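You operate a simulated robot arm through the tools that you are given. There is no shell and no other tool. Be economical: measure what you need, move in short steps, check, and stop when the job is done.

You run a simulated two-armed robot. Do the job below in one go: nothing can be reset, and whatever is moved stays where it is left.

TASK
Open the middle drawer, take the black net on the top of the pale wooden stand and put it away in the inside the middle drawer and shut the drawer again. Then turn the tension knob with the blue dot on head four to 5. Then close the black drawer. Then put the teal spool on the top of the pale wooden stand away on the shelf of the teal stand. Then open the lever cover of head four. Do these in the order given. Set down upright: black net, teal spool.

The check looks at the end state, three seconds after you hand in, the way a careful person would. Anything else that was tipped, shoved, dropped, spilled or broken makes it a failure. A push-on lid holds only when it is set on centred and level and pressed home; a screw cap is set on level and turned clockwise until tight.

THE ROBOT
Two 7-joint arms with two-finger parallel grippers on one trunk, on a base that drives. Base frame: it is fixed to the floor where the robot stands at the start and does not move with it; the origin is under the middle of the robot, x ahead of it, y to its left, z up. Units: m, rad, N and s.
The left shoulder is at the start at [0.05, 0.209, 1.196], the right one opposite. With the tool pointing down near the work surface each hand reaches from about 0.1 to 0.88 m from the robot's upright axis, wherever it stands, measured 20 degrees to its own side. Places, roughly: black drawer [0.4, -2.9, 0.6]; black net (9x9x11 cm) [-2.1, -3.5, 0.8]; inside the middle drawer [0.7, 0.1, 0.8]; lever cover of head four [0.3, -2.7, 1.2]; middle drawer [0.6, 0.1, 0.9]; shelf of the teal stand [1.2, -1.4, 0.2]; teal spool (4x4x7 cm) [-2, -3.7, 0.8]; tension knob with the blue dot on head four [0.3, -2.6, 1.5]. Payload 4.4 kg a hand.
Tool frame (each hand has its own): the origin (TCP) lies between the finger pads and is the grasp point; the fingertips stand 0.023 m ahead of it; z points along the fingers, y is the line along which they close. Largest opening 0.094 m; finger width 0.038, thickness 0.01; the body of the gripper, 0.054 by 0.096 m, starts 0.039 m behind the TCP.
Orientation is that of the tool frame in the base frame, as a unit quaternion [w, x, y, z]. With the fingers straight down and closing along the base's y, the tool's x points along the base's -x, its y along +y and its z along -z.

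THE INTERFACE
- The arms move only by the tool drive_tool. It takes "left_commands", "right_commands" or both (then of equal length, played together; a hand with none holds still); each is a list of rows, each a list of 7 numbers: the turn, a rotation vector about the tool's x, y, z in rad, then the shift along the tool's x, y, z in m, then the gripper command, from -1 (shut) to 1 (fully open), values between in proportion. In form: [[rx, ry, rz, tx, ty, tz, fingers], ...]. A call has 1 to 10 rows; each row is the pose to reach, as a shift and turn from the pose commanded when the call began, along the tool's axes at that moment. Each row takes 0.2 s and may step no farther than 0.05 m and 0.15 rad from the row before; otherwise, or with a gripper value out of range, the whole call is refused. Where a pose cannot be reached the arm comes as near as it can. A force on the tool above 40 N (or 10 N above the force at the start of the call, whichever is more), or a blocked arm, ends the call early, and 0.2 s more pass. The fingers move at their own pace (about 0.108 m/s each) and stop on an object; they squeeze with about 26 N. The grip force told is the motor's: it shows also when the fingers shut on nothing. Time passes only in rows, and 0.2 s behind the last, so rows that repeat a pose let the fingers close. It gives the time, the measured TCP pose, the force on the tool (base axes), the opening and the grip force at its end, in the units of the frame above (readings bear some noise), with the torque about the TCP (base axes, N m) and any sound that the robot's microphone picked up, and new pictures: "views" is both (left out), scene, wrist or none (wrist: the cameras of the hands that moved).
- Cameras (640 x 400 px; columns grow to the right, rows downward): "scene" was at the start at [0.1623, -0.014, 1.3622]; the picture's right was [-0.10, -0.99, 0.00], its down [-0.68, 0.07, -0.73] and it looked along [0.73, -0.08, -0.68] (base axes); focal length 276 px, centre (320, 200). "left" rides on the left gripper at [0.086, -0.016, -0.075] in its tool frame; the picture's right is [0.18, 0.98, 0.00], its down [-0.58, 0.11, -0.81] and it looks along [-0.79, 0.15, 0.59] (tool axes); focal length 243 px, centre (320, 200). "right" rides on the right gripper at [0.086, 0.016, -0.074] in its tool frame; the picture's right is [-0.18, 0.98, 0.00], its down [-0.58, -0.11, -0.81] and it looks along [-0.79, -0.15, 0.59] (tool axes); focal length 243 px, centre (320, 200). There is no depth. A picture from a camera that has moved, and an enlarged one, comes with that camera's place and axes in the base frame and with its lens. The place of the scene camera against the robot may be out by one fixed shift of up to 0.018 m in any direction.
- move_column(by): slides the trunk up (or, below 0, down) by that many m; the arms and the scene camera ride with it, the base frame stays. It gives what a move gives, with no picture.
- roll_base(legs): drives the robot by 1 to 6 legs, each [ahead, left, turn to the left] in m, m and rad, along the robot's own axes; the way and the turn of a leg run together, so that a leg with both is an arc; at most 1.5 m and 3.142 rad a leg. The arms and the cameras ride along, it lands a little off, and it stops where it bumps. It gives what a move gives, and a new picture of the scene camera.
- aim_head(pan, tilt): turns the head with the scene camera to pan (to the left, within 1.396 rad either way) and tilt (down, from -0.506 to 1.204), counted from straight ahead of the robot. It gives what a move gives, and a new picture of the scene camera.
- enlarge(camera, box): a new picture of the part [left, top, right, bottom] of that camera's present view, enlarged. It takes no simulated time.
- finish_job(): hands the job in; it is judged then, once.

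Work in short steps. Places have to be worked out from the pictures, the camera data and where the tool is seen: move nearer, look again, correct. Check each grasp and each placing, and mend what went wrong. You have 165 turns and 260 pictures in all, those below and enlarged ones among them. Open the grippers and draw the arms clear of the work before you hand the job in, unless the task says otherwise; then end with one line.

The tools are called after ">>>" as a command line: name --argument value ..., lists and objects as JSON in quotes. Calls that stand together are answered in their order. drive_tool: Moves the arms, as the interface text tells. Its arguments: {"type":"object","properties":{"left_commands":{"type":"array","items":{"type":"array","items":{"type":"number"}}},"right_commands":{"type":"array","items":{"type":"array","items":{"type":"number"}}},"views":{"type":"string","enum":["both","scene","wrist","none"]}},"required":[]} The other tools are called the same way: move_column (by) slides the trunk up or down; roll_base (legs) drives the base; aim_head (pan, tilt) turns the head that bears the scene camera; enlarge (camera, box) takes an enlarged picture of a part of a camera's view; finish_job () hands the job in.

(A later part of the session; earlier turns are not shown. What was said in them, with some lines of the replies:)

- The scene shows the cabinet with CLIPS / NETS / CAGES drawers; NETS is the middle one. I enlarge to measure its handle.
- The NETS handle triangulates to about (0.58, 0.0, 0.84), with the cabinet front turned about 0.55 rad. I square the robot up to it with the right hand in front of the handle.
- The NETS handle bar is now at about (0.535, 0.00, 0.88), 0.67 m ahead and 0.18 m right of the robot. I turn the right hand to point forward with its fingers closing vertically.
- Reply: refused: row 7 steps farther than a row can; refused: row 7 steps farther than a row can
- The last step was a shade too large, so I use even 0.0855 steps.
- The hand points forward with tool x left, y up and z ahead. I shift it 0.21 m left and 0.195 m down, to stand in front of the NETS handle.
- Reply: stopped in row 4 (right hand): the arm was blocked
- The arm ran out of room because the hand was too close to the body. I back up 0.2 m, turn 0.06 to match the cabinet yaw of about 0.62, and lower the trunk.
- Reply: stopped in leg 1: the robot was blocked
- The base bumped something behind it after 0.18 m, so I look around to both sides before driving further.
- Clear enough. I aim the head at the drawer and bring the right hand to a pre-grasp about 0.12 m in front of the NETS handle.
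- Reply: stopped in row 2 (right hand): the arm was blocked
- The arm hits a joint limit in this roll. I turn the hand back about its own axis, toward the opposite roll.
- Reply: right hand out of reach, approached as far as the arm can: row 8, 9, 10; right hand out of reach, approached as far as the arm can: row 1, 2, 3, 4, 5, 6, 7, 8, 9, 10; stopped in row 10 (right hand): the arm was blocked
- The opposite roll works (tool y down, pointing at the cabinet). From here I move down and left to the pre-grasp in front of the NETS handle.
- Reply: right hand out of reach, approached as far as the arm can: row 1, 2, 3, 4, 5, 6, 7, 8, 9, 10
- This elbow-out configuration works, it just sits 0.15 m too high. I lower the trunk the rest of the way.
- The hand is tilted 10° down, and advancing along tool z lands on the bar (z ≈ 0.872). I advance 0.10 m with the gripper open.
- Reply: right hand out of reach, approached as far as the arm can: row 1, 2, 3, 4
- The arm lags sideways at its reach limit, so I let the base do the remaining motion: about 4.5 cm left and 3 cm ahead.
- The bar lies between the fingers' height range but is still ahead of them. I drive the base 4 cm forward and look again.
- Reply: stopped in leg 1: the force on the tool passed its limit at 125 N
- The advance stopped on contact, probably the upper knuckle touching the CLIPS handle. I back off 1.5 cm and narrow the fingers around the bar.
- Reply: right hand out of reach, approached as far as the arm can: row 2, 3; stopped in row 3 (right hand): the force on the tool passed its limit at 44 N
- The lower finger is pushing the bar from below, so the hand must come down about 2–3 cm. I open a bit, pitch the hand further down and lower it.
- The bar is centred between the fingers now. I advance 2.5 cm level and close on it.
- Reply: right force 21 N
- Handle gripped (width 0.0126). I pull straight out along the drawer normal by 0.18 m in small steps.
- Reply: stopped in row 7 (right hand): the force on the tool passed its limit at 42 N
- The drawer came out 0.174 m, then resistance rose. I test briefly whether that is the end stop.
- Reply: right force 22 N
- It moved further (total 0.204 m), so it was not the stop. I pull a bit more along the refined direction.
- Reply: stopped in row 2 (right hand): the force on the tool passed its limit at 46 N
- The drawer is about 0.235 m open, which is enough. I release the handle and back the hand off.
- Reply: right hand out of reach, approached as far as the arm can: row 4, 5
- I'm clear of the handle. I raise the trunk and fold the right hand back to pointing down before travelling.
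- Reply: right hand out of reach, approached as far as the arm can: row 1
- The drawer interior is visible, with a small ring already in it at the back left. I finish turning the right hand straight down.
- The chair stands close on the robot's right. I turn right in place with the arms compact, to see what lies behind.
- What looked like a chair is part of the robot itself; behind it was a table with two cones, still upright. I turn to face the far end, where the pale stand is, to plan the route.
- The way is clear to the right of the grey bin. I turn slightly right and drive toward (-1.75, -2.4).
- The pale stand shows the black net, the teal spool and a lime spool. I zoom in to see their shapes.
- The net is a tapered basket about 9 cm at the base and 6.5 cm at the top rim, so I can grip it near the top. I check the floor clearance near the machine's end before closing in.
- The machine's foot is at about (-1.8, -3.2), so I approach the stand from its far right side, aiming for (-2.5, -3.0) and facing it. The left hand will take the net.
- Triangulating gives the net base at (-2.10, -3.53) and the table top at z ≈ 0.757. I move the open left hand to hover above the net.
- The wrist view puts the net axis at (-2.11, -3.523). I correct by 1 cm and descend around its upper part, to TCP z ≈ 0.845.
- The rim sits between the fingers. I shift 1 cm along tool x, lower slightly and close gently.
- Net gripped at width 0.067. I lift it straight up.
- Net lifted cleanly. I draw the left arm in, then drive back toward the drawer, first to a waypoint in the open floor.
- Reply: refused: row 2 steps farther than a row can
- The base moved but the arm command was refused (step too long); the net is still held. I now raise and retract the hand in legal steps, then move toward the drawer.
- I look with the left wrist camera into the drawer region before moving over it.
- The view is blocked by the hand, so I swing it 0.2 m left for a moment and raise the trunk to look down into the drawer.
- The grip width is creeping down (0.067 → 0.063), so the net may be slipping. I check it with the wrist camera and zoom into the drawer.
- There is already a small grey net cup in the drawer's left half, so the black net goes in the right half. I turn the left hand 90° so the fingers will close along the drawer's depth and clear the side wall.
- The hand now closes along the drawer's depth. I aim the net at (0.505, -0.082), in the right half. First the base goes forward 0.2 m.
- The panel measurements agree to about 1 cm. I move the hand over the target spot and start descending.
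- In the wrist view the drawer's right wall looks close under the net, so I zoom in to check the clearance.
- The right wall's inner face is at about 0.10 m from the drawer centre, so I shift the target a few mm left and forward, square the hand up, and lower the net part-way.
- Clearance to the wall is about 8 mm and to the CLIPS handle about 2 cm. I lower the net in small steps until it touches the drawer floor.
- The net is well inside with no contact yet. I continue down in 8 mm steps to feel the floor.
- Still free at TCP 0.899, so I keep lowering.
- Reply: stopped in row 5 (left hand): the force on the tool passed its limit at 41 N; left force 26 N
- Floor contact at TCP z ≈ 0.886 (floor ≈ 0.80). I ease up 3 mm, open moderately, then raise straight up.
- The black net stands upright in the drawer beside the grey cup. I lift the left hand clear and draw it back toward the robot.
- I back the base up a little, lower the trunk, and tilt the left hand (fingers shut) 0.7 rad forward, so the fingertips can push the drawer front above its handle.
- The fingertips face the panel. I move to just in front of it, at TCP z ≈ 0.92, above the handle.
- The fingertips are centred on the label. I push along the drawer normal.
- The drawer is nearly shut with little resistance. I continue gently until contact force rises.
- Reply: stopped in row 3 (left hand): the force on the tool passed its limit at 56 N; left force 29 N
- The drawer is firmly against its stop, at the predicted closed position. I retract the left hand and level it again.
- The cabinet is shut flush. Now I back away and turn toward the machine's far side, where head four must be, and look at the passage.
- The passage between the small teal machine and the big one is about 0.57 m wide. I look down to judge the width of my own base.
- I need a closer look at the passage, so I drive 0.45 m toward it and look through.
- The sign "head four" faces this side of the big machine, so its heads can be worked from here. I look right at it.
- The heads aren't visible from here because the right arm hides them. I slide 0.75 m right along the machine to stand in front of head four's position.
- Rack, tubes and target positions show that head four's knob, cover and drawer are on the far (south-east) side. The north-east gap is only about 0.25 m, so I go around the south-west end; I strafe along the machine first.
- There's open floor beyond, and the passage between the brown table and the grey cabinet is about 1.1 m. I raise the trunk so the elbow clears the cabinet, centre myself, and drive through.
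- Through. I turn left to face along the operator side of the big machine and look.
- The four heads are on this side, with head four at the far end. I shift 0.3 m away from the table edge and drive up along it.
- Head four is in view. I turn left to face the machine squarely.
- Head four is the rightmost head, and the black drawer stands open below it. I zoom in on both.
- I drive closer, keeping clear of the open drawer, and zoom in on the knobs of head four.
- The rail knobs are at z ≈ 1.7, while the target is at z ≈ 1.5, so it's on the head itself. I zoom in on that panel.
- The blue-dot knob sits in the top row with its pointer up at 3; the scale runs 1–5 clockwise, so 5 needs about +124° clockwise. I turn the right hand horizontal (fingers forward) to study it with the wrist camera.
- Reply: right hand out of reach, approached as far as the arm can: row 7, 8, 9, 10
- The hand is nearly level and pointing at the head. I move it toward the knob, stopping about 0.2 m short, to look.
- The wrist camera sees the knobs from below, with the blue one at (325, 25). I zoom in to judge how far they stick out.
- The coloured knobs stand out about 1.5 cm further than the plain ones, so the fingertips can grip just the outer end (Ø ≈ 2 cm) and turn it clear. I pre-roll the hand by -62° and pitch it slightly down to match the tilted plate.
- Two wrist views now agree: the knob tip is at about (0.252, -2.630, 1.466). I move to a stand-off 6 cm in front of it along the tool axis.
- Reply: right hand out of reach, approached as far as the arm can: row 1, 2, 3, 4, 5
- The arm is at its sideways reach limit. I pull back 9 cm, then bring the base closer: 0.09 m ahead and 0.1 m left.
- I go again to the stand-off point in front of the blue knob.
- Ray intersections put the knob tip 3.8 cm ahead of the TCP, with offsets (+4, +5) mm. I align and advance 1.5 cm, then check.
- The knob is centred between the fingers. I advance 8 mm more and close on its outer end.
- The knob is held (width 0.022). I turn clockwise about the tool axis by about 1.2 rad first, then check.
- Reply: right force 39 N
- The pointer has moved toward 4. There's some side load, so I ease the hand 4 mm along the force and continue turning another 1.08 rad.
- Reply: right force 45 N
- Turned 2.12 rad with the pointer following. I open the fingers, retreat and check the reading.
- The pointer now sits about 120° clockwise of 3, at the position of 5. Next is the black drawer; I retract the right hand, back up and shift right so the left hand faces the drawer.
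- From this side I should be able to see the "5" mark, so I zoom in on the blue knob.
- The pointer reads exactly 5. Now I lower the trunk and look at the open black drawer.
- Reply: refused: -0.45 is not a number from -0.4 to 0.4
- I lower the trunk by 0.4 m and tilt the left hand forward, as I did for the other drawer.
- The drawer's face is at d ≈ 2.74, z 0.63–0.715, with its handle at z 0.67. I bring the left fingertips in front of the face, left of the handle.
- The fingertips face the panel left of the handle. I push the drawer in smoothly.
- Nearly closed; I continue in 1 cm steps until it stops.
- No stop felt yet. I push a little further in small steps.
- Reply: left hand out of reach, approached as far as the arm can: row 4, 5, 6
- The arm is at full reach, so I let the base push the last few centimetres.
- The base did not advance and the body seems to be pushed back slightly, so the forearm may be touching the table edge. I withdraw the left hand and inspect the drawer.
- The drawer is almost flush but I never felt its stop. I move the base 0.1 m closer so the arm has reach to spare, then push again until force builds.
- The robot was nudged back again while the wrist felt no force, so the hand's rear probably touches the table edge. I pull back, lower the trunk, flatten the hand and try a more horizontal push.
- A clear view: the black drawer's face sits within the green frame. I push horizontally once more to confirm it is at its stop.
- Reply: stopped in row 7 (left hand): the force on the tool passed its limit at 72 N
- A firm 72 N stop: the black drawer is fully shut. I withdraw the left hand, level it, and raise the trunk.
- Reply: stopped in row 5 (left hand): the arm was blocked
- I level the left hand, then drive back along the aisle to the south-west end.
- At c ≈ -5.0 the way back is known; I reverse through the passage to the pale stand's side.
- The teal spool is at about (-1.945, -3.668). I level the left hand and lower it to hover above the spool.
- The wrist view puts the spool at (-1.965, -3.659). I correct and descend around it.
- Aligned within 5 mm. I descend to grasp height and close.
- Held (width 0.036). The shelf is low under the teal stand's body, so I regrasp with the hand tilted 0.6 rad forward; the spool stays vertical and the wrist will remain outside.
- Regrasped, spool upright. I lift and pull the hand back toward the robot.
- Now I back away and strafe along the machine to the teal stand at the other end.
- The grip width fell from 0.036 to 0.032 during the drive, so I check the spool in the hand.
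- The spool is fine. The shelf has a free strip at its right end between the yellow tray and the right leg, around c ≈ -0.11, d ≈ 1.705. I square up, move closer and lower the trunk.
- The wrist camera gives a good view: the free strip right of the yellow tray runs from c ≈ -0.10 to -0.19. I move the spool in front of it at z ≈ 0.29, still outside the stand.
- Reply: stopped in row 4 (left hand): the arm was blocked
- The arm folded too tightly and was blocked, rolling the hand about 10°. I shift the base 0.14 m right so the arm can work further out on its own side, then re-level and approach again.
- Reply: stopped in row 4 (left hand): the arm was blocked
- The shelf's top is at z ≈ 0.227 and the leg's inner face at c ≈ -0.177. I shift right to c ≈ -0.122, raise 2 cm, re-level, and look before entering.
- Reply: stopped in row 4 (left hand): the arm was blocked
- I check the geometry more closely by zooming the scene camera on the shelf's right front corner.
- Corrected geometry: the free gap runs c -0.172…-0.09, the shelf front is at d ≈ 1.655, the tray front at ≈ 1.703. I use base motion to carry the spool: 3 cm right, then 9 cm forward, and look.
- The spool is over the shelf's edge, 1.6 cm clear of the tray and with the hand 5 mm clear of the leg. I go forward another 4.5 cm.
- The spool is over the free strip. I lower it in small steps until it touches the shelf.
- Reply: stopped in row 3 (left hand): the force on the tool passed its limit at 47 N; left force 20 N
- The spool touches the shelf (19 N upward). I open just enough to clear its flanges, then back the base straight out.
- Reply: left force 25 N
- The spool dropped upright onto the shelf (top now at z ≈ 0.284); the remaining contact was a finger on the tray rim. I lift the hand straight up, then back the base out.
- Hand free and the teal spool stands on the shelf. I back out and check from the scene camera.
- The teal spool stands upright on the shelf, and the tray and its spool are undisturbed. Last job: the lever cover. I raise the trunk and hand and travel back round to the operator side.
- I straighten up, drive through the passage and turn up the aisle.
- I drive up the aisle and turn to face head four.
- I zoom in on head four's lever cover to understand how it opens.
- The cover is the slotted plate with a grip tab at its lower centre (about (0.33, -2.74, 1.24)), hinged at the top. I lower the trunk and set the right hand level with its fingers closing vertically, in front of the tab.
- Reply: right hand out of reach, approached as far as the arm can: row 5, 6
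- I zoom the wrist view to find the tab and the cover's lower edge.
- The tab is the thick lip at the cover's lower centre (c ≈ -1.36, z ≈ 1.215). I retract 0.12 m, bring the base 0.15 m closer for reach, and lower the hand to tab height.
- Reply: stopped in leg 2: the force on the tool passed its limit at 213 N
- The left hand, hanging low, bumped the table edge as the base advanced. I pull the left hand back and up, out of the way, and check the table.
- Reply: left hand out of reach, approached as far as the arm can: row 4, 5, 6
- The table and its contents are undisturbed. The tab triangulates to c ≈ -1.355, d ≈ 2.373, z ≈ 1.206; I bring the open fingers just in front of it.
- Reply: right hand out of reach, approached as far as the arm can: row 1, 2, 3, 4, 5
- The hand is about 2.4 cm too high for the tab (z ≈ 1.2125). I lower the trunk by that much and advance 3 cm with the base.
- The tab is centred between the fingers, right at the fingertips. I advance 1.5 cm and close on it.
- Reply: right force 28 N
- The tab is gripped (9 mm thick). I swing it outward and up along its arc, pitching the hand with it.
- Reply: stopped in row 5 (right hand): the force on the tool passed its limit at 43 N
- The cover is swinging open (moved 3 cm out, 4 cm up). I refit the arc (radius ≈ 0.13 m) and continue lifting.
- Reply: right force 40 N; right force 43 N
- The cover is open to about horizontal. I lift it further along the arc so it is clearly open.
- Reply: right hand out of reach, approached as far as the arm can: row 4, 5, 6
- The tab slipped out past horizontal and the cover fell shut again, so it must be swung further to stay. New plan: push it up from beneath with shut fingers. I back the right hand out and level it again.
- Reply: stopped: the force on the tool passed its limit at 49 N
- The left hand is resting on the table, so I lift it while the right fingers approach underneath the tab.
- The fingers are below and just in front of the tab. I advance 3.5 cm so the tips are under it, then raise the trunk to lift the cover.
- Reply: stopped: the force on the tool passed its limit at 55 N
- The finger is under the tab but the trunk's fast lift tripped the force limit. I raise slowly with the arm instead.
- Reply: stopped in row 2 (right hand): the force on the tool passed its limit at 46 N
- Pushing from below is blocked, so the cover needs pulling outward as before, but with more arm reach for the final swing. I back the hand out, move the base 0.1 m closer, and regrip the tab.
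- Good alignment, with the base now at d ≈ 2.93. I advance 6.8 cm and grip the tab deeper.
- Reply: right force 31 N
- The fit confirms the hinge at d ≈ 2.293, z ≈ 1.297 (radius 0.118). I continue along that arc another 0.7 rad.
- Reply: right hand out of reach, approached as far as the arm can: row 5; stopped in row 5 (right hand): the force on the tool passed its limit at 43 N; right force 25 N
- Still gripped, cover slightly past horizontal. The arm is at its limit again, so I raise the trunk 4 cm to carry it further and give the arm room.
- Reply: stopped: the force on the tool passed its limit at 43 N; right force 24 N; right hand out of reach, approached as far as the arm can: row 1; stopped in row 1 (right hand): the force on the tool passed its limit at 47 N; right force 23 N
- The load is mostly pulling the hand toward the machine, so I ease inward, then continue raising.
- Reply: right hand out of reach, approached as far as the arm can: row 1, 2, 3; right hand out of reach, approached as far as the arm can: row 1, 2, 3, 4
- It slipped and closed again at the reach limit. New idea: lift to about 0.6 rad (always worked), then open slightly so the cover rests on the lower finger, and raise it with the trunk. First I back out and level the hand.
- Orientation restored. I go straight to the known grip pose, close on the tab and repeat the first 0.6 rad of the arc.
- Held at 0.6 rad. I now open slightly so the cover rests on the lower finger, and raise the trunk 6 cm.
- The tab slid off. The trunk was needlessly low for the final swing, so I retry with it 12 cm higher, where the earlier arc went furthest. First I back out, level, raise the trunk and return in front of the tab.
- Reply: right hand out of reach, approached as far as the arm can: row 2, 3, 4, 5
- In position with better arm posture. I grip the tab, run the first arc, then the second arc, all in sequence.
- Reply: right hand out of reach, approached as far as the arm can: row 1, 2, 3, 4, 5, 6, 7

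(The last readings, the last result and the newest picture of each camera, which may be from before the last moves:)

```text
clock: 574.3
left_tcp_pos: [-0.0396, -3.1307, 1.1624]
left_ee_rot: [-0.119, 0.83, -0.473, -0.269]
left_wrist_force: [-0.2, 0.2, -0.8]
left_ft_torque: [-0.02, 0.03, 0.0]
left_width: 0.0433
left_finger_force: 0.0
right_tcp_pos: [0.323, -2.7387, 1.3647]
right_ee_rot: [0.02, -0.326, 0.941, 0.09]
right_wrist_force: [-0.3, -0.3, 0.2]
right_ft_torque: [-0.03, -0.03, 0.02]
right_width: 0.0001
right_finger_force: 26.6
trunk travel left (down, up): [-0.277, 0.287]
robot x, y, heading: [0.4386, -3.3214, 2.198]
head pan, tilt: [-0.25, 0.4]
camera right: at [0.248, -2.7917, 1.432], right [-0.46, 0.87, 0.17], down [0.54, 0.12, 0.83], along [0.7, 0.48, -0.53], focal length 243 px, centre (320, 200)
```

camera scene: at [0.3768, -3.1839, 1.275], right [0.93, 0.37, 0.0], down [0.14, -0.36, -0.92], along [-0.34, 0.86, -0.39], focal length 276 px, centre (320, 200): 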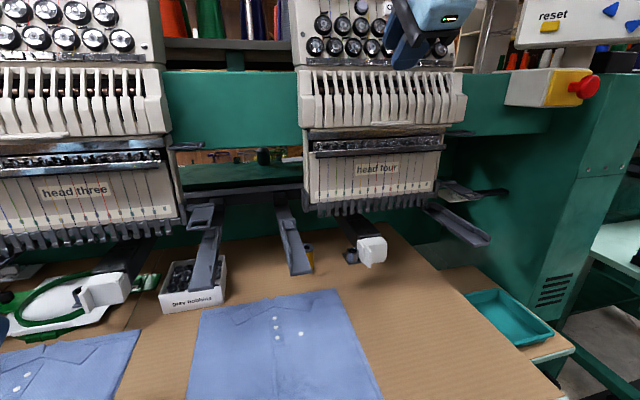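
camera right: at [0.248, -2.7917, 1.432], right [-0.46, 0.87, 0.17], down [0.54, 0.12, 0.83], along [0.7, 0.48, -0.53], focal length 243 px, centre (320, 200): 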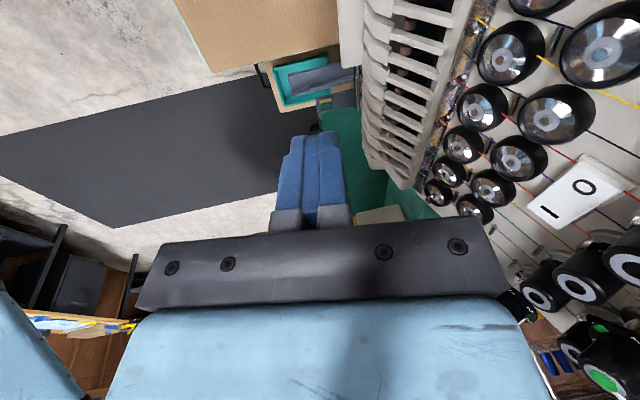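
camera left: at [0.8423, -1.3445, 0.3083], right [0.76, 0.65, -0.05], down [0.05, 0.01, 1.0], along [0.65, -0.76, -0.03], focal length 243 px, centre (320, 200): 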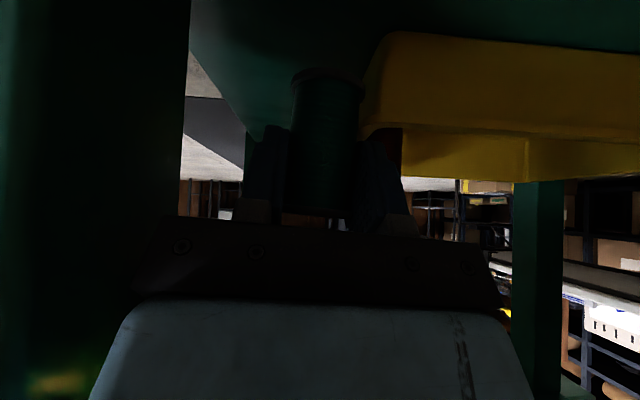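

It missed: at that height the arm couldn't reach the grip pose, though the later arc was fully reachable. I use an intermediate trunk height and return to the pre-grip pose.

>>> drive_tool --right_commands '[[0, 0, 0, 0, -0.043, -0.008, -1], [-0.14, 0, 0, 0, -0.085, -0.016, -1], [-0.28, 0, 0, 0, -0.1275, -0.025, -1], [-0.42, 0, 0, 0, -0.1275, -0.025, -1], [-0.56, 0, 0, 0, -0.1275, -0.025, -1], [-0.7, 0, 0, 0, -0.1275, -0.025, -1], [-0.84, 0, 0, 0, -0.1275, -0.025, -1], [-0.98, 0, 0, 0, -0.1275, -0.025, 0], [-1.12, 0, 0, 0, -0.1275, -0.025, 0.1], [-1.26, 0, 0, 0, -0.1275, -0.025, 0.1]]' --views "none"

>>> move_column --by -0.09

>>> drive_tool --right_commands '[[0, 0, 0, 0.004, -0.015, 0.03, 0.1], [0, 0, 0, 0.009, -0.031, 0.065, 0.1], [0, 0, 0, 0.0135, -0.0486, 0.098, 0.1], [0, 0, 0, 0.0135, -0.0486, 0.098, 0.1]]' --views "none"

>>> enlarge --camera "right" --box '[160, 0, 480, 200]'

```text
clock: 576.5
left_tcp_pos: [-0.0401, -3.133, 1.1627]
left_ee_rot: [-0.12, 0.83, -0.474, -0.27]
left_wrist_force: [0.1, -0.5, -0.2]
left_ft_torque: [-0.03, 0.02, 0.02]
left_width: 0.0433
left_finger_force: 0.0
right_tcp_pos: [0.3949, -2.8357, 1.3807]
right_ee_rot: [-0.176, -0.274, 0.707, 0.628]
right_wrist_force: [0.4, 1.3, -0.3]
right_ft_torque: [0.04, -0.01, 0.01]
right_width: 0.0518
right_finger_force: 0.1
right hand out of reach, approached as far as the arm can: row 10
trunk travel left (down, up): [-0.277, 0.287]
robot x, y, heading: [0.4392, -3.3168, 2.2]
head pan, tilt: [-0.25, 0.4]
```

```text
clock: 577.7
left_tcp_pos: [-0.0397, -3.1333, 1.0731]
left_ee_rot: [-0.119, 0.831, -0.472, -0.269]
left_wrist_force: [-0.3, -0.2, 1.7]
left_ft_torque: [-0.02, 0.01, -0.04]
left_width: 0.0434
left_finger_force: 0.1
right_tcp_pos: [0.396, -2.8367, 1.2906]
right_ee_rot: [-0.175, -0.273, 0.707, 0.628]
right_wrist_force: [-0.9, -0.5, 1.5]
right_ft_torque: [-0.01, 0.0, 0.02]
right_width: 0.0516
right_finger_force: 0.1
trunk travel left (down, up): [-0.187, 0.377]
robot x, y, heading: [0.4402, -3.316, 2.204]
head pan, tilt: [-0.25, 0.4]
```

```text
clock: 578.7
left_tcp_pos: [-0.0393, -3.1337, 1.0737]
left_ee_rot: [-0.12, 0.83, -0.473, -0.27]
left_wrist_force: [-0.1, -0.5, -1.2]
left_ft_torque: [-0.01, -0.05, -0.01]
left_width: 0.0434
left_finger_force: 0.1
right_tcp_pos: [0.3369, -2.7709, 1.229]
right_ee_rot: [-0.175, -0.274, 0.706, 0.629]
right_wrist_force: [0.3, -0.6, 0.8]
right_ft_torque: [-0.03, -0.02, 0.01]
right_width: 0.0517
right_finger_force: 0.1
trunk travel left (down, up): [-0.187, 0.377]
robot x, y, heading: [0.4411, -3.3163, 2.204]
head pan, tilt: [-0.25, 0.4]
```

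```text
2.00 times, centred on (320, 100) of right
camera zoom: at [0.3119, -2.8801, 1.2467], right [-0.02, 0.17, 0.99], down [0.95, -0.29, 0.07], along [0.3, 0.94, -0.16], focal length 485 px, centre (320, 400)
```

zoom: 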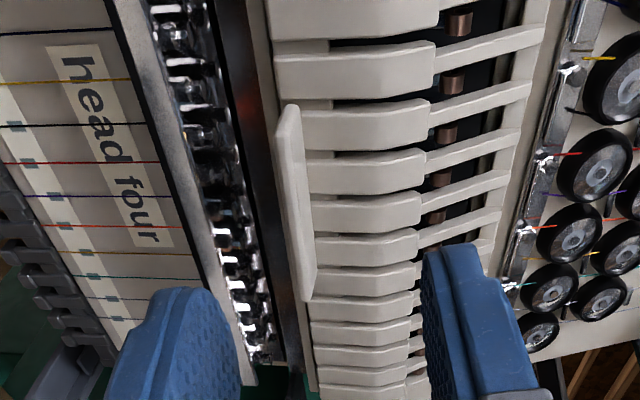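

Reachable this time. I grip the tab at the known pose and run both arcs.

>>> drive_tool --right_commands '[[-0.03, 0, 0, 0.001, -0.0119, 0.02, 0.1], [-0.055, 0, 0, 0.0016, -0.0119, 0.045, 0.1], [-0.055, 0, 0, 0.0016, -0.0119, 0.066, 0.1], [-0.055, 0, 0, 0.0016, -0.0119, 0.066, -0.4], [-0.055, 0, 0, 0.0016, -0.0119, 0.066, -0.8], [-0.055, 0, 0, 0.0016, -0.0119, 0.066, -1], [-0.055, 0, 0, 0.0016, -0.0119, 0.066, -1]]' --views "none"

>>> drive_tool --right_commands '[[0.1, 0, 0, 0, 0.006, -0.01, -1], [0.2, 0, 0, 0, 0.0135, -0.0185, -1], [0.3, 0, 0, 0, 0.022, -0.026, -1], [0.4, 0, 0, 0, 0.0315, -0.033, -1], [0.5, 0, 0, 0, 0.0418, -0.0387, -1], [0.6, 0, 0, 0, 0.053, -0.043, -1]]' --views "none"

>>> drive_tool --right_commands '[[0.14, 0, 0, 0, 0.014, -0.0092, -1], [0.28, 0, 0, 0, 0.027, -0.0195, -1], [0.42, 0, 0, 0, 0.0409, -0.0285, -1], [0.56, 0, 0, 0, 0.0557, -0.0359, -1], [0.7, 0, 0, 0, 0.0713, -0.0412, -1]]' --views "wrist"

```text
clock: 580.3
left_tcp_pos: [-0.0386, -3.1335, 1.0718]
left_ee_rot: [-0.121, 0.83, -0.472, -0.27]
left_wrist_force: [0.5, 0.4, -0.1]
left_ft_torque: [0.01, 0.03, -0.02]
left_width: 0.0434
left_finger_force: 0.0
right_tcp_pos: [0.2959, -2.7199, 1.2074]
right_ee_rot: [-0.183, -0.268, 0.688, 0.649]
right_wrist_force: [-4.4, 6.6, 21.0]
right_ft_torque: [-0.25, 1.69, 0.42]
right_width: 0.0095
right_finger_force: 44.4
trunk travel left (down, up): [-0.187, 0.377]
robot x, y, heading: [0.4407, -3.319, 2.2]
head pan, tilt: [-0.25, 0.4]
```

```text
clock: 581.7
left_tcp_pos: [-0.0409, -3.132, 1.0715]
left_ee_rot: [-0.12, 0.83, -0.473, -0.27]
left_wrist_force: [0.2, -0.4, -0.3]
left_ft_torque: [0.02, 0.03, -0.01]
left_width: 0.0432
left_finger_force: 0.0
right_tcp_pos: [0.3144, -2.7511, 1.2608]
right_ee_rot: [-0.094, -0.312, 0.85, 0.414]
right_wrist_force: [-6.5, 13.5, 12.2]
right_ft_torque: [0.1, 1.36, -0.86]
right_width: 0.0089
right_finger_force: 45.2
trunk travel left (down, up): [-0.187, 0.377]
robot x, y, heading: [0.4393, -3.3184, 2.206]
head pan, tilt: [-0.25, 0.4]
```

```text
clock: 582.6
left_tcp_pos: [-0.0364, -3.1344, 1.0732]
left_ee_rot: [-0.12, 0.829, -0.475, -0.27]
left_wrist_force: [0.6, -0.6, -0.3]
left_ft_torque: [0.0, -0.02, -0.01]
left_width: 0.0433
left_finger_force: 0.1
right_tcp_pos: [0.3155, -2.7547, 1.3185]
right_ee_rot: [-0.021, -0.321, 0.923, 0.21]
right_wrist_force: [18.0, -9.0, 4.7]
right_ft_torque: [-0.65, 0.88, -1.13]
right_width: 0.0071
right_finger_force: 45.3
trunk travel left (down, up): [-0.187, 0.377]
robot x, y, heading: [0.4407, -3.3213, 2.204]
head pan, tilt: [-0.25, 0.4]
stopped in row 4 (right hand): the force on the tool passed its limit at 43 N (the readings are from after the stop); the commanded pose is now the measured one
camera right: at [0.2518, -2.8215, 1.3839], right [-0.43, 0.8, 0.41], down [0.66, -0.03, 0.75], along [0.61, 0.59, -0.52], focal length 243 px, centre (320, 200)
```

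right: 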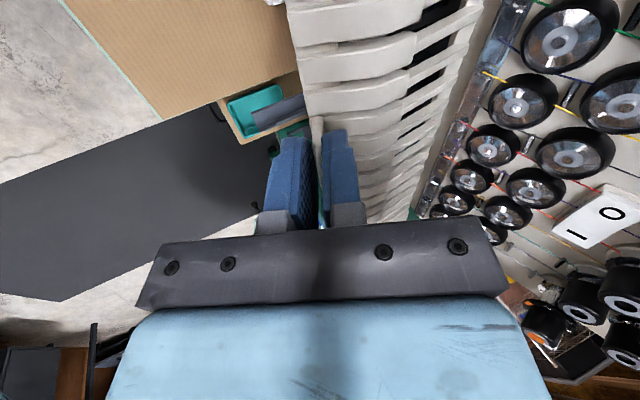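

Still holding, at about 1.1 rad, with the hand slightly too far in. I correct and continue the arc past horizontal.

>>> drive_tool --right_commands '[[0.07, 0, 0, 0, 0.001, -0.005, -1], [0.14, 0, 0, 0, 0.005, -0.0133, -1], [0.28, 0, 0, 0, 0.017, -0.0245, -1], [0.42, 0, 0, 0, 0.0305, -0.0339, -1], [0.56, 0, 0, 0, 0.0453, -0.0415, -1], [0.7, 0, 0, 0, 0.0609, -0.0468, -1]]' --views "both"

```text
clock: 583.9
left_tcp_pos: [-0.0436, -3.1323, 1.0708]
left_ee_rot: [-0.12, 0.832, -0.471, -0.268]
left_wrist_force: [-0.1, -0.3, 0.0]
left_ft_torque: [-0.02, 0.01, 0.03]
left_width: 0.0433
left_finger_force: 0.0
right_tcp_pos: [0.3071, -2.743, 1.3402]
right_ee_rot: [0.065, -0.322, 0.944, -0.042]
right_wrist_force: [-27.9, 1.8, -3.8]
right_ft_torque: [-0.15, 1.36, -1.37]
right_width: 0.0085
right_finger_force: 44.4
right hand out of reach, approached as far as the arm can: row 4, 5, 6
trunk travel left (down, up): [-0.187, 0.377]
robot x, y, heading: [0.4373, -3.3179, 2.208]
head pan, tilt: [-0.25, 0.4]
stopped in row 6 (right hand): the force on the tool passed its limit at 57 N (the readings are from after the stop); the commanded pose is now the measured one
camera scene: at [0.3712, -3.1828, 1.3043], right [0.93, 0.38, 0.0], down [0.15, -0.36, -0.92], along [-0.34, 0.85, -0.39], focal length 276 px, centre (320, 200)
camera right: at [0.2206, -2.7788, 1.4037], right [-0.45, 0.89, -0.1], down [0.4, 0.3, 0.87], along [0.8, 0.35, -0.49], focal length 243 px, centre (320, 200)
```

scene: 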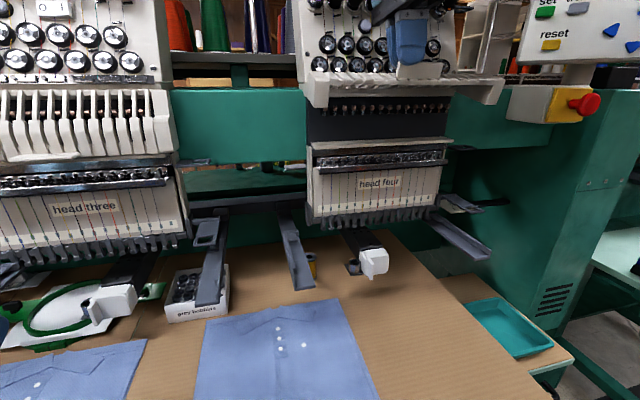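
right: 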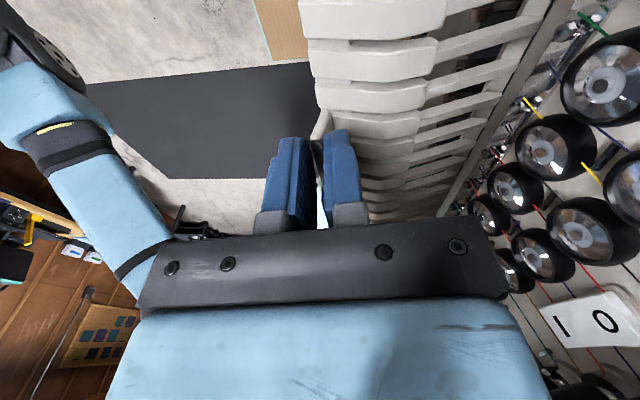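

Still gripped, now past horizontal with the hand pointing straight down. I raise the trunk in small steps to carry it further up, easing inward.

>>> move_column --by 0.02

>>> move_column --by 0.02

>>> roll_base --legs '[[0.012, 0, 0]]'

>>> move_column --by 0.03

>>> drive_tool --right_commands '[[0.05, 0, 0, 0.002, 0.004, 0, -1], [0.1, 0, 0, 0.004, 0.008, 0, -1]]' --views "both"

```text
clock: 584.3
left_tcp_pos: [-0.0455, -3.1335, 1.0796]
left_ee_rot: [-0.119, 0.832, -0.471, -0.268]
left_wrist_force: [0.7, 0.3, 0.6]
left_ft_torque: [0.0, -0.03, 0.0]
left_width: 0.0431
left_finger_force: 0.1
right_tcp_pos: [0.3058, -2.7396, 1.3487]
right_ee_rot: [0.065, -0.32, 0.944, -0.042]
right_wrist_force: [-22.4, 8.4, -5.5]
right_ft_torque: [0.36, 0.66, -1.47]
right_width: 0.0078
right_finger_force: 44.9
trunk travel left (down, up): [-0.196, 0.367]
robot x, y, heading: [0.437, -3.3193, 2.203]
head pan, tilt: [-0.25, 0.4]
stopped: the force on the tool passed its limit at 43 N (the readings are from after the stop); the commanded pose is now the measured one
```

```text
clock: 584.7
left_tcp_pos: [-0.045, -3.1351, 1.0889]
left_ee_rot: [-0.118, 0.833, -0.47, -0.267]
left_wrist_force: [0.0, -0.2, -0.5]
left_ft_torque: [-0.02, -0.02, 0.0]
left_width: 0.0432
left_finger_force: 0.0
right_tcp_pos: [0.3049, -2.7366, 1.3557]
right_ee_rot: [0.065, -0.319, 0.945, -0.043]
right_wrist_force: [-19.8, 13.4, -9.3]
right_ft_torque: [0.75, 0.21, -1.49]
right_width: 0.0069
right_finger_force: 44.6
trunk travel left (down, up): [-0.206, 0.358]
robot x, y, heading: [0.4345, -3.3196, 2.208]
head pan, tilt: [-0.25, 0.4]
stopped: the force on the tool passed its limit at 43 N (the readings are from after the stop); the commanded pose is now the measured one
```

```text
clock: 585.5
left_tcp_pos: [-0.0503, -3.1278, 1.0913]
left_ee_rot: [-0.12, 0.832, -0.47, -0.27]
left_wrist_force: [0.8, 0.3, 0.3]
left_ft_torque: [0.02, -0.01, -0.01]
left_width: 0.0432
left_finger_force: 0.0
right_tcp_pos: [0.3032, -2.7354, 1.3613]
right_ee_rot: [0.065, -0.32, 0.944, -0.04]
right_wrist_force: [-5.6, -9.3, 6.2]
right_ft_torque: [0.02, 0.39, -1.55]
right_width: 0.0067
right_finger_force: 45.0
trunk travel left (down, up): [-0.206, 0.358]
robot x, y, heading: [0.4274, -3.3084, 2.205]
head pan, tilt: [-0.25, 0.4]
camera scene: at [0.3669, -3.177, 1.3244], right [0.93, 0.38, 0.0], down [0.15, -0.36, -0.92], along [-0.35, 0.85, -0.39], focal length 276 px, centre (320, 200)
```

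scene: 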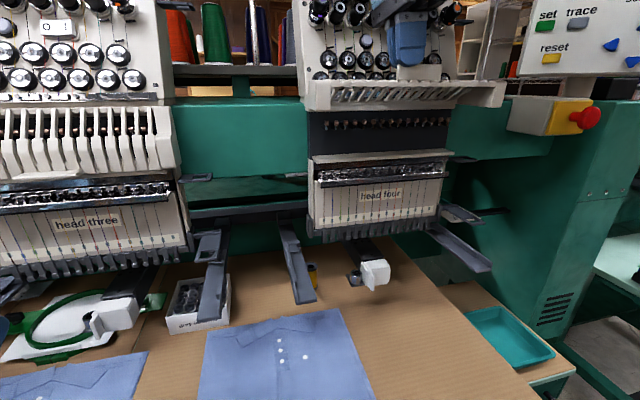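

```text
clock: 586.1
left_tcp_pos: [-0.0531, -3.1234, 1.1162]
left_ee_rot: [-0.118, 0.833, -0.47, -0.268]
left_wrist_force: [0.5, -0.4, -0.3]
left_ft_torque: [-0.02, 0.0, 0.01]
left_width: 0.0432
left_finger_force: 0.1
right_tcp_pos: [0.2963, -2.7251, 1.3773]
right_ee_rot: [0.066, -0.318, 0.945, -0.045]
right_wrist_force: [-16.7, 12.8, -18.9]
right_ft_torque: [0.16, 0.3, -1.5]
right_width: 0.0059
right_finger_force: 44.8
trunk travel left (down, up): [-0.231, 0.332]
robot x, y, heading: [0.4299, -3.3125, 2.211]
head pan, tilt: [-0.25, 0.4]
stopped: the force on the tool passed its limit at 44 N (the readings are from after the stop); the commanded pose is now the measured one
```

```text
clock: 586.7
left_tcp_pos: [-0.0559, -3.127, 1.1145]
left_ee_rot: [-0.12, 0.833, -0.47, -0.268]
left_wrist_force: [0.1, 0.9, 0.4]
left_ft_torque: [-0.01, -0.01, 0.01]
left_width: 0.0431
left_finger_force: 0.1
right_tcp_pos: [0.3019, -2.7313, 1.3644]
right_ee_rot: [0.081, -0.317, 0.941, -0.089]
right_wrist_force: [-38.9, -3.3, -10.3]
right_ft_torque: [0.11, 1.04, -1.56]
right_width: 0.0064
right_finger_force: 45.2
right hand out of reach, approached as far as the arm can: row 1, 2
trunk travel left (down, up): [-0.231, 0.332]
robot x, y, heading: [0.4303, -3.3067, 2.207]
head pan, tilt: [-0.25, 0.4]
camera scene: at [0.3594, -3.1746, 1.3493], right [0.93, 0.38, 0.01], down [0.15, -0.36, -0.92], along [-0.35, 0.85, -0.39], focal length 276 px, centre (320, 200)
camera right: at [0.2101, -2.7624, 1.4245], right [-0.43, 0.88, -0.2], down [0.35, 0.36, 0.86], along [0.83, 0.3, -0.47], focal length 243 px, centre (320, 200)
```

scene: 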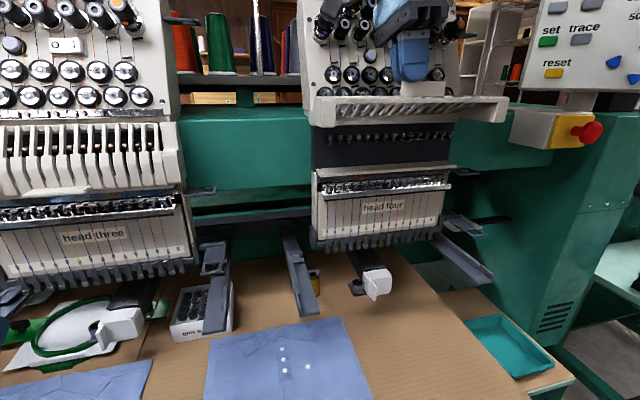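
right: 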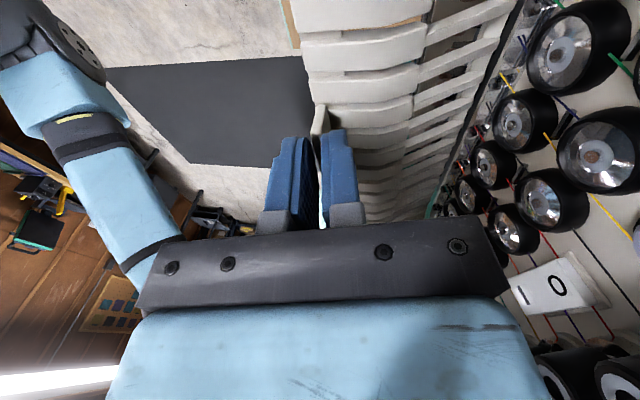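

The trunk/base combination works: the cover is now at about 95° or more. I give it one last push up, release, and lift the hand away to see whether it stays.

>>> roll_base --legs '[[0.012, 0, 0]]'

>>> move_column --by 0.03

>>> drive_tool --right_commands '[[0, 0, 0, 0, 0.0, 0, -0.7], [0, 0, 0, 0, 0.0, 0, -0.4], [0, 0, 0, 0, 0.0, -0.02, -0.3], [0, 0, 0, 0, -0.02, -0.04, -0.3], [0, 0, 0, 0, -0.06, -0.05, -0.3]]' --views "both"

```text
clock: 587.4
left_tcp_pos: [-0.0584, -3.1208, 1.117]
left_ee_rot: [-0.121, 0.832, -0.469, -0.27]
left_wrist_force: [0.6, -0.2, -1.2]
left_ft_torque: [-0.01, -0.01, 0.0]
left_width: 0.0432
left_finger_force: 0.0
right_tcp_pos: [0.3014, -2.7281, 1.3695]
right_ee_rot: [0.08, -0.316, 0.941, -0.086]
right_wrist_force: [-21.1, -27.7, 10.6]
right_ft_torque: [-0.64, 0.82, -1.88]
right_width: 0.0065
right_finger_force: 44.7
trunk travel left (down, up): [-0.231, 0.332]
robot x, y, heading: [0.4224, -3.3013, 2.203]
head pan, tilt: [-0.25, 0.4]
camera scene: at [0.3564, -3.1712, 1.3506], right [0.93, 0.38, 0.01], down [0.15, -0.35, -0.92], along [-0.35, 0.86, -0.39], focal length 276 px, centre (320, 200)
```

scene: 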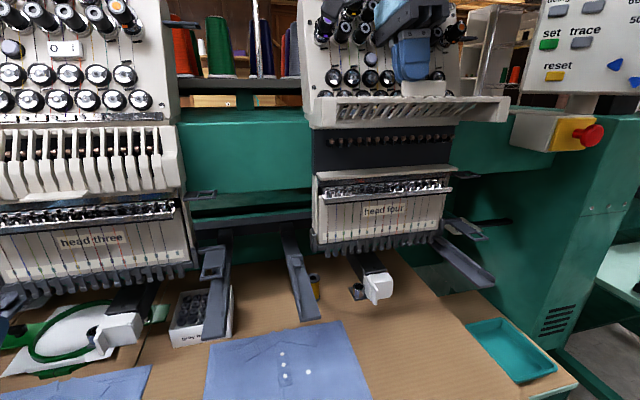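

```text
clock: 588.2
left_tcp_pos: [-0.0539, -3.1181, 1.1502]
left_ee_rot: [-0.119, 0.83, -0.472, -0.271]
left_wrist_force: [0.7, -0.7, -0.3]
left_ft_torque: [0.02, -0.01, 0.03]
left_width: 0.0433
left_finger_force: 0.0
right_tcp_pos: [0.3101, -2.7228, 1.3989]
right_ee_rot: [0.076, -0.317, 0.942, -0.087]
right_wrist_force: [0.4, -0.3, 0.4]
right_ft_torque: [0.03, 0.06, -0.02]
right_width: 0.0
right_finger_force: 42.5
trunk travel left (down, up): [-0.261, 0.302]
robot x, y, heading: [0.4218, -3.3018, 2.206]
head pan, tilt: [-0.25, 0.4]
```

```text
clock: 589.4
left_tcp_pos: [-0.0562, -3.1186, 1.1472]
left_ee_rot: [-0.118, 0.832, -0.47, -0.271]
left_wrist_force: [0.4, -1.3, 0.2]
left_ft_torque: [0.02, 0.02, 0.02]
left_width: 0.0433
left_finger_force: 0.1
right_tcp_pos: [0.3428, -2.768, 1.4429]
right_ee_rot: [0.077, -0.317, 0.941, -0.087]
right_wrist_force: [0.9, 0.1, 0.2]
right_ft_torque: [0.0, 0.0, -0.01]
right_width: 0.0328
right_finger_force: 0.0
right hand out of reach, approached as far as the arm can: row 3, 4, 5
trunk travel left (down, up): [-0.261, 0.302]
robot x, y, heading: [0.4272, -3.3001, 2.209]
head pan, tilt: [-0.25, 0.4]
camera scene: at [0.3606, -3.1669, 1.3801], right [0.93, 0.38, 0.0], down [0.15, -0.36, -0.92], along [-0.35, 0.85, -0.39], focal length 276 px, centre (320, 200)
camera right: at [0.2515, -2.7998, 1.5031], right [-0.43, 0.88, -0.19], down [0.36, 0.36, 0.86], along [0.83, 0.3, -0.47], focal length 243 px, centre (320, 200)
```

scene: 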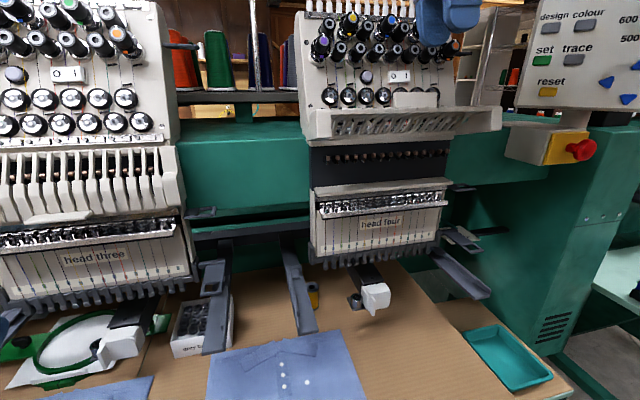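
right: 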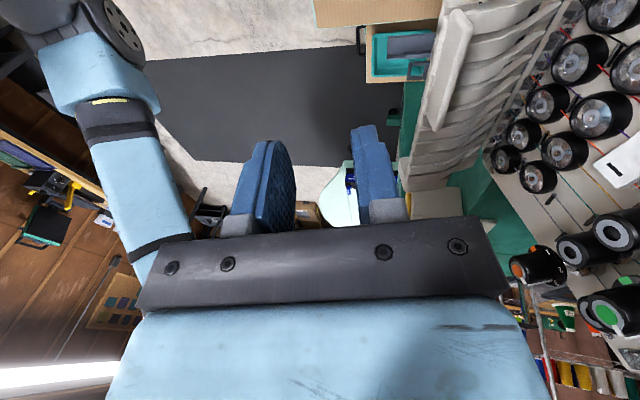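

The cover stays open with the hand free. I back the base away, clear of the work, and verify the cover and the knob.

>>> roll_base --legs '[[-0.35, 0, 0]]'

>>> enlarge --camera "scene" --box '[260, 60, 380, 200]'

```text
clock: 591.6
left_tcp_pos: [0.1484, -3.3953, 1.1474]
left_ee_rot: [-0.118, 0.833, -0.469, -0.27]
left_wrist_force: [-0.4, -0.6, 0.1]
left_ft_torque: [0.04, 0.02, -0.02]
left_width: 0.0431
left_finger_force: 0.0
right_tcp_pos: [0.5445, -3.0433, 1.4413]
right_ee_rot: [0.077, -0.319, 0.941, -0.086]
right_wrist_force: [0.5, -0.2, -0.1]
right_ft_torque: [-0.01, -0.02, -0.02]
right_width: 0.0326
right_finger_force: 0.1
trunk travel left (down, up): [-0.261, 0.302]
robot x, y, heading: [0.6265, -3.5744, 2.217]
head pan, tilt: [-0.25, 0.4]
camera scene: at [0.5649, -3.4421, 1.3798], right [0.92, 0.38, 0.0], down [0.15, -0.36, -0.92], along [-0.35, 0.85, -0.39], focal length 276 px, centre (320, 200)
```

scene: 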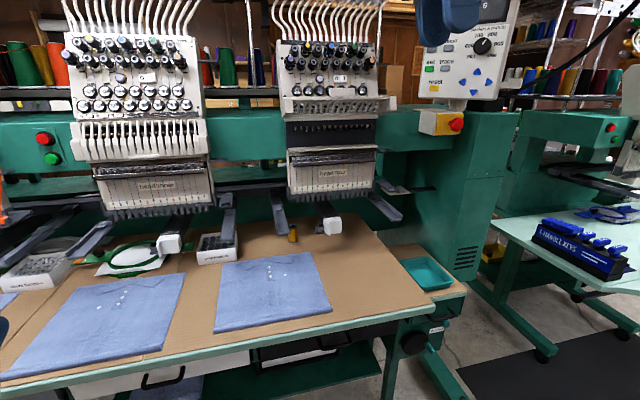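

```text
2.86 times, centred on (320, 130) of scene
camera zoom: at [0.5649, -3.4421, 1.3798], right [0.92, 0.38, 0.0], down [0.15, -0.36, -0.92], along [-0.35, 0.85, -0.39], focal length 788 px, centre (320, 400)
```

zoom: 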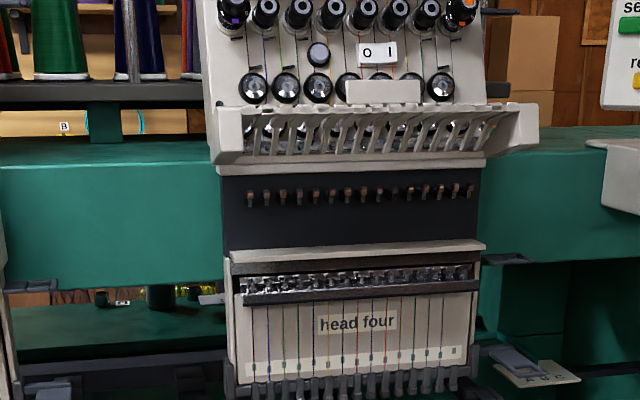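

The lever cover stands open and stays there, the hands are clear, and all five tasks are done in order, so I hand in.

>>> finish_job

```text
The job is handed in.
```

I did all five tasks in the order given and handed the job in. The net is in the shut middle drawer, the blue-dot knob reads 5, the black drawer is shut, the teal spool stands on the teal stand's shelf, and head four's lever cover is open. I didn't recheck the knob after working on the cover beside it.
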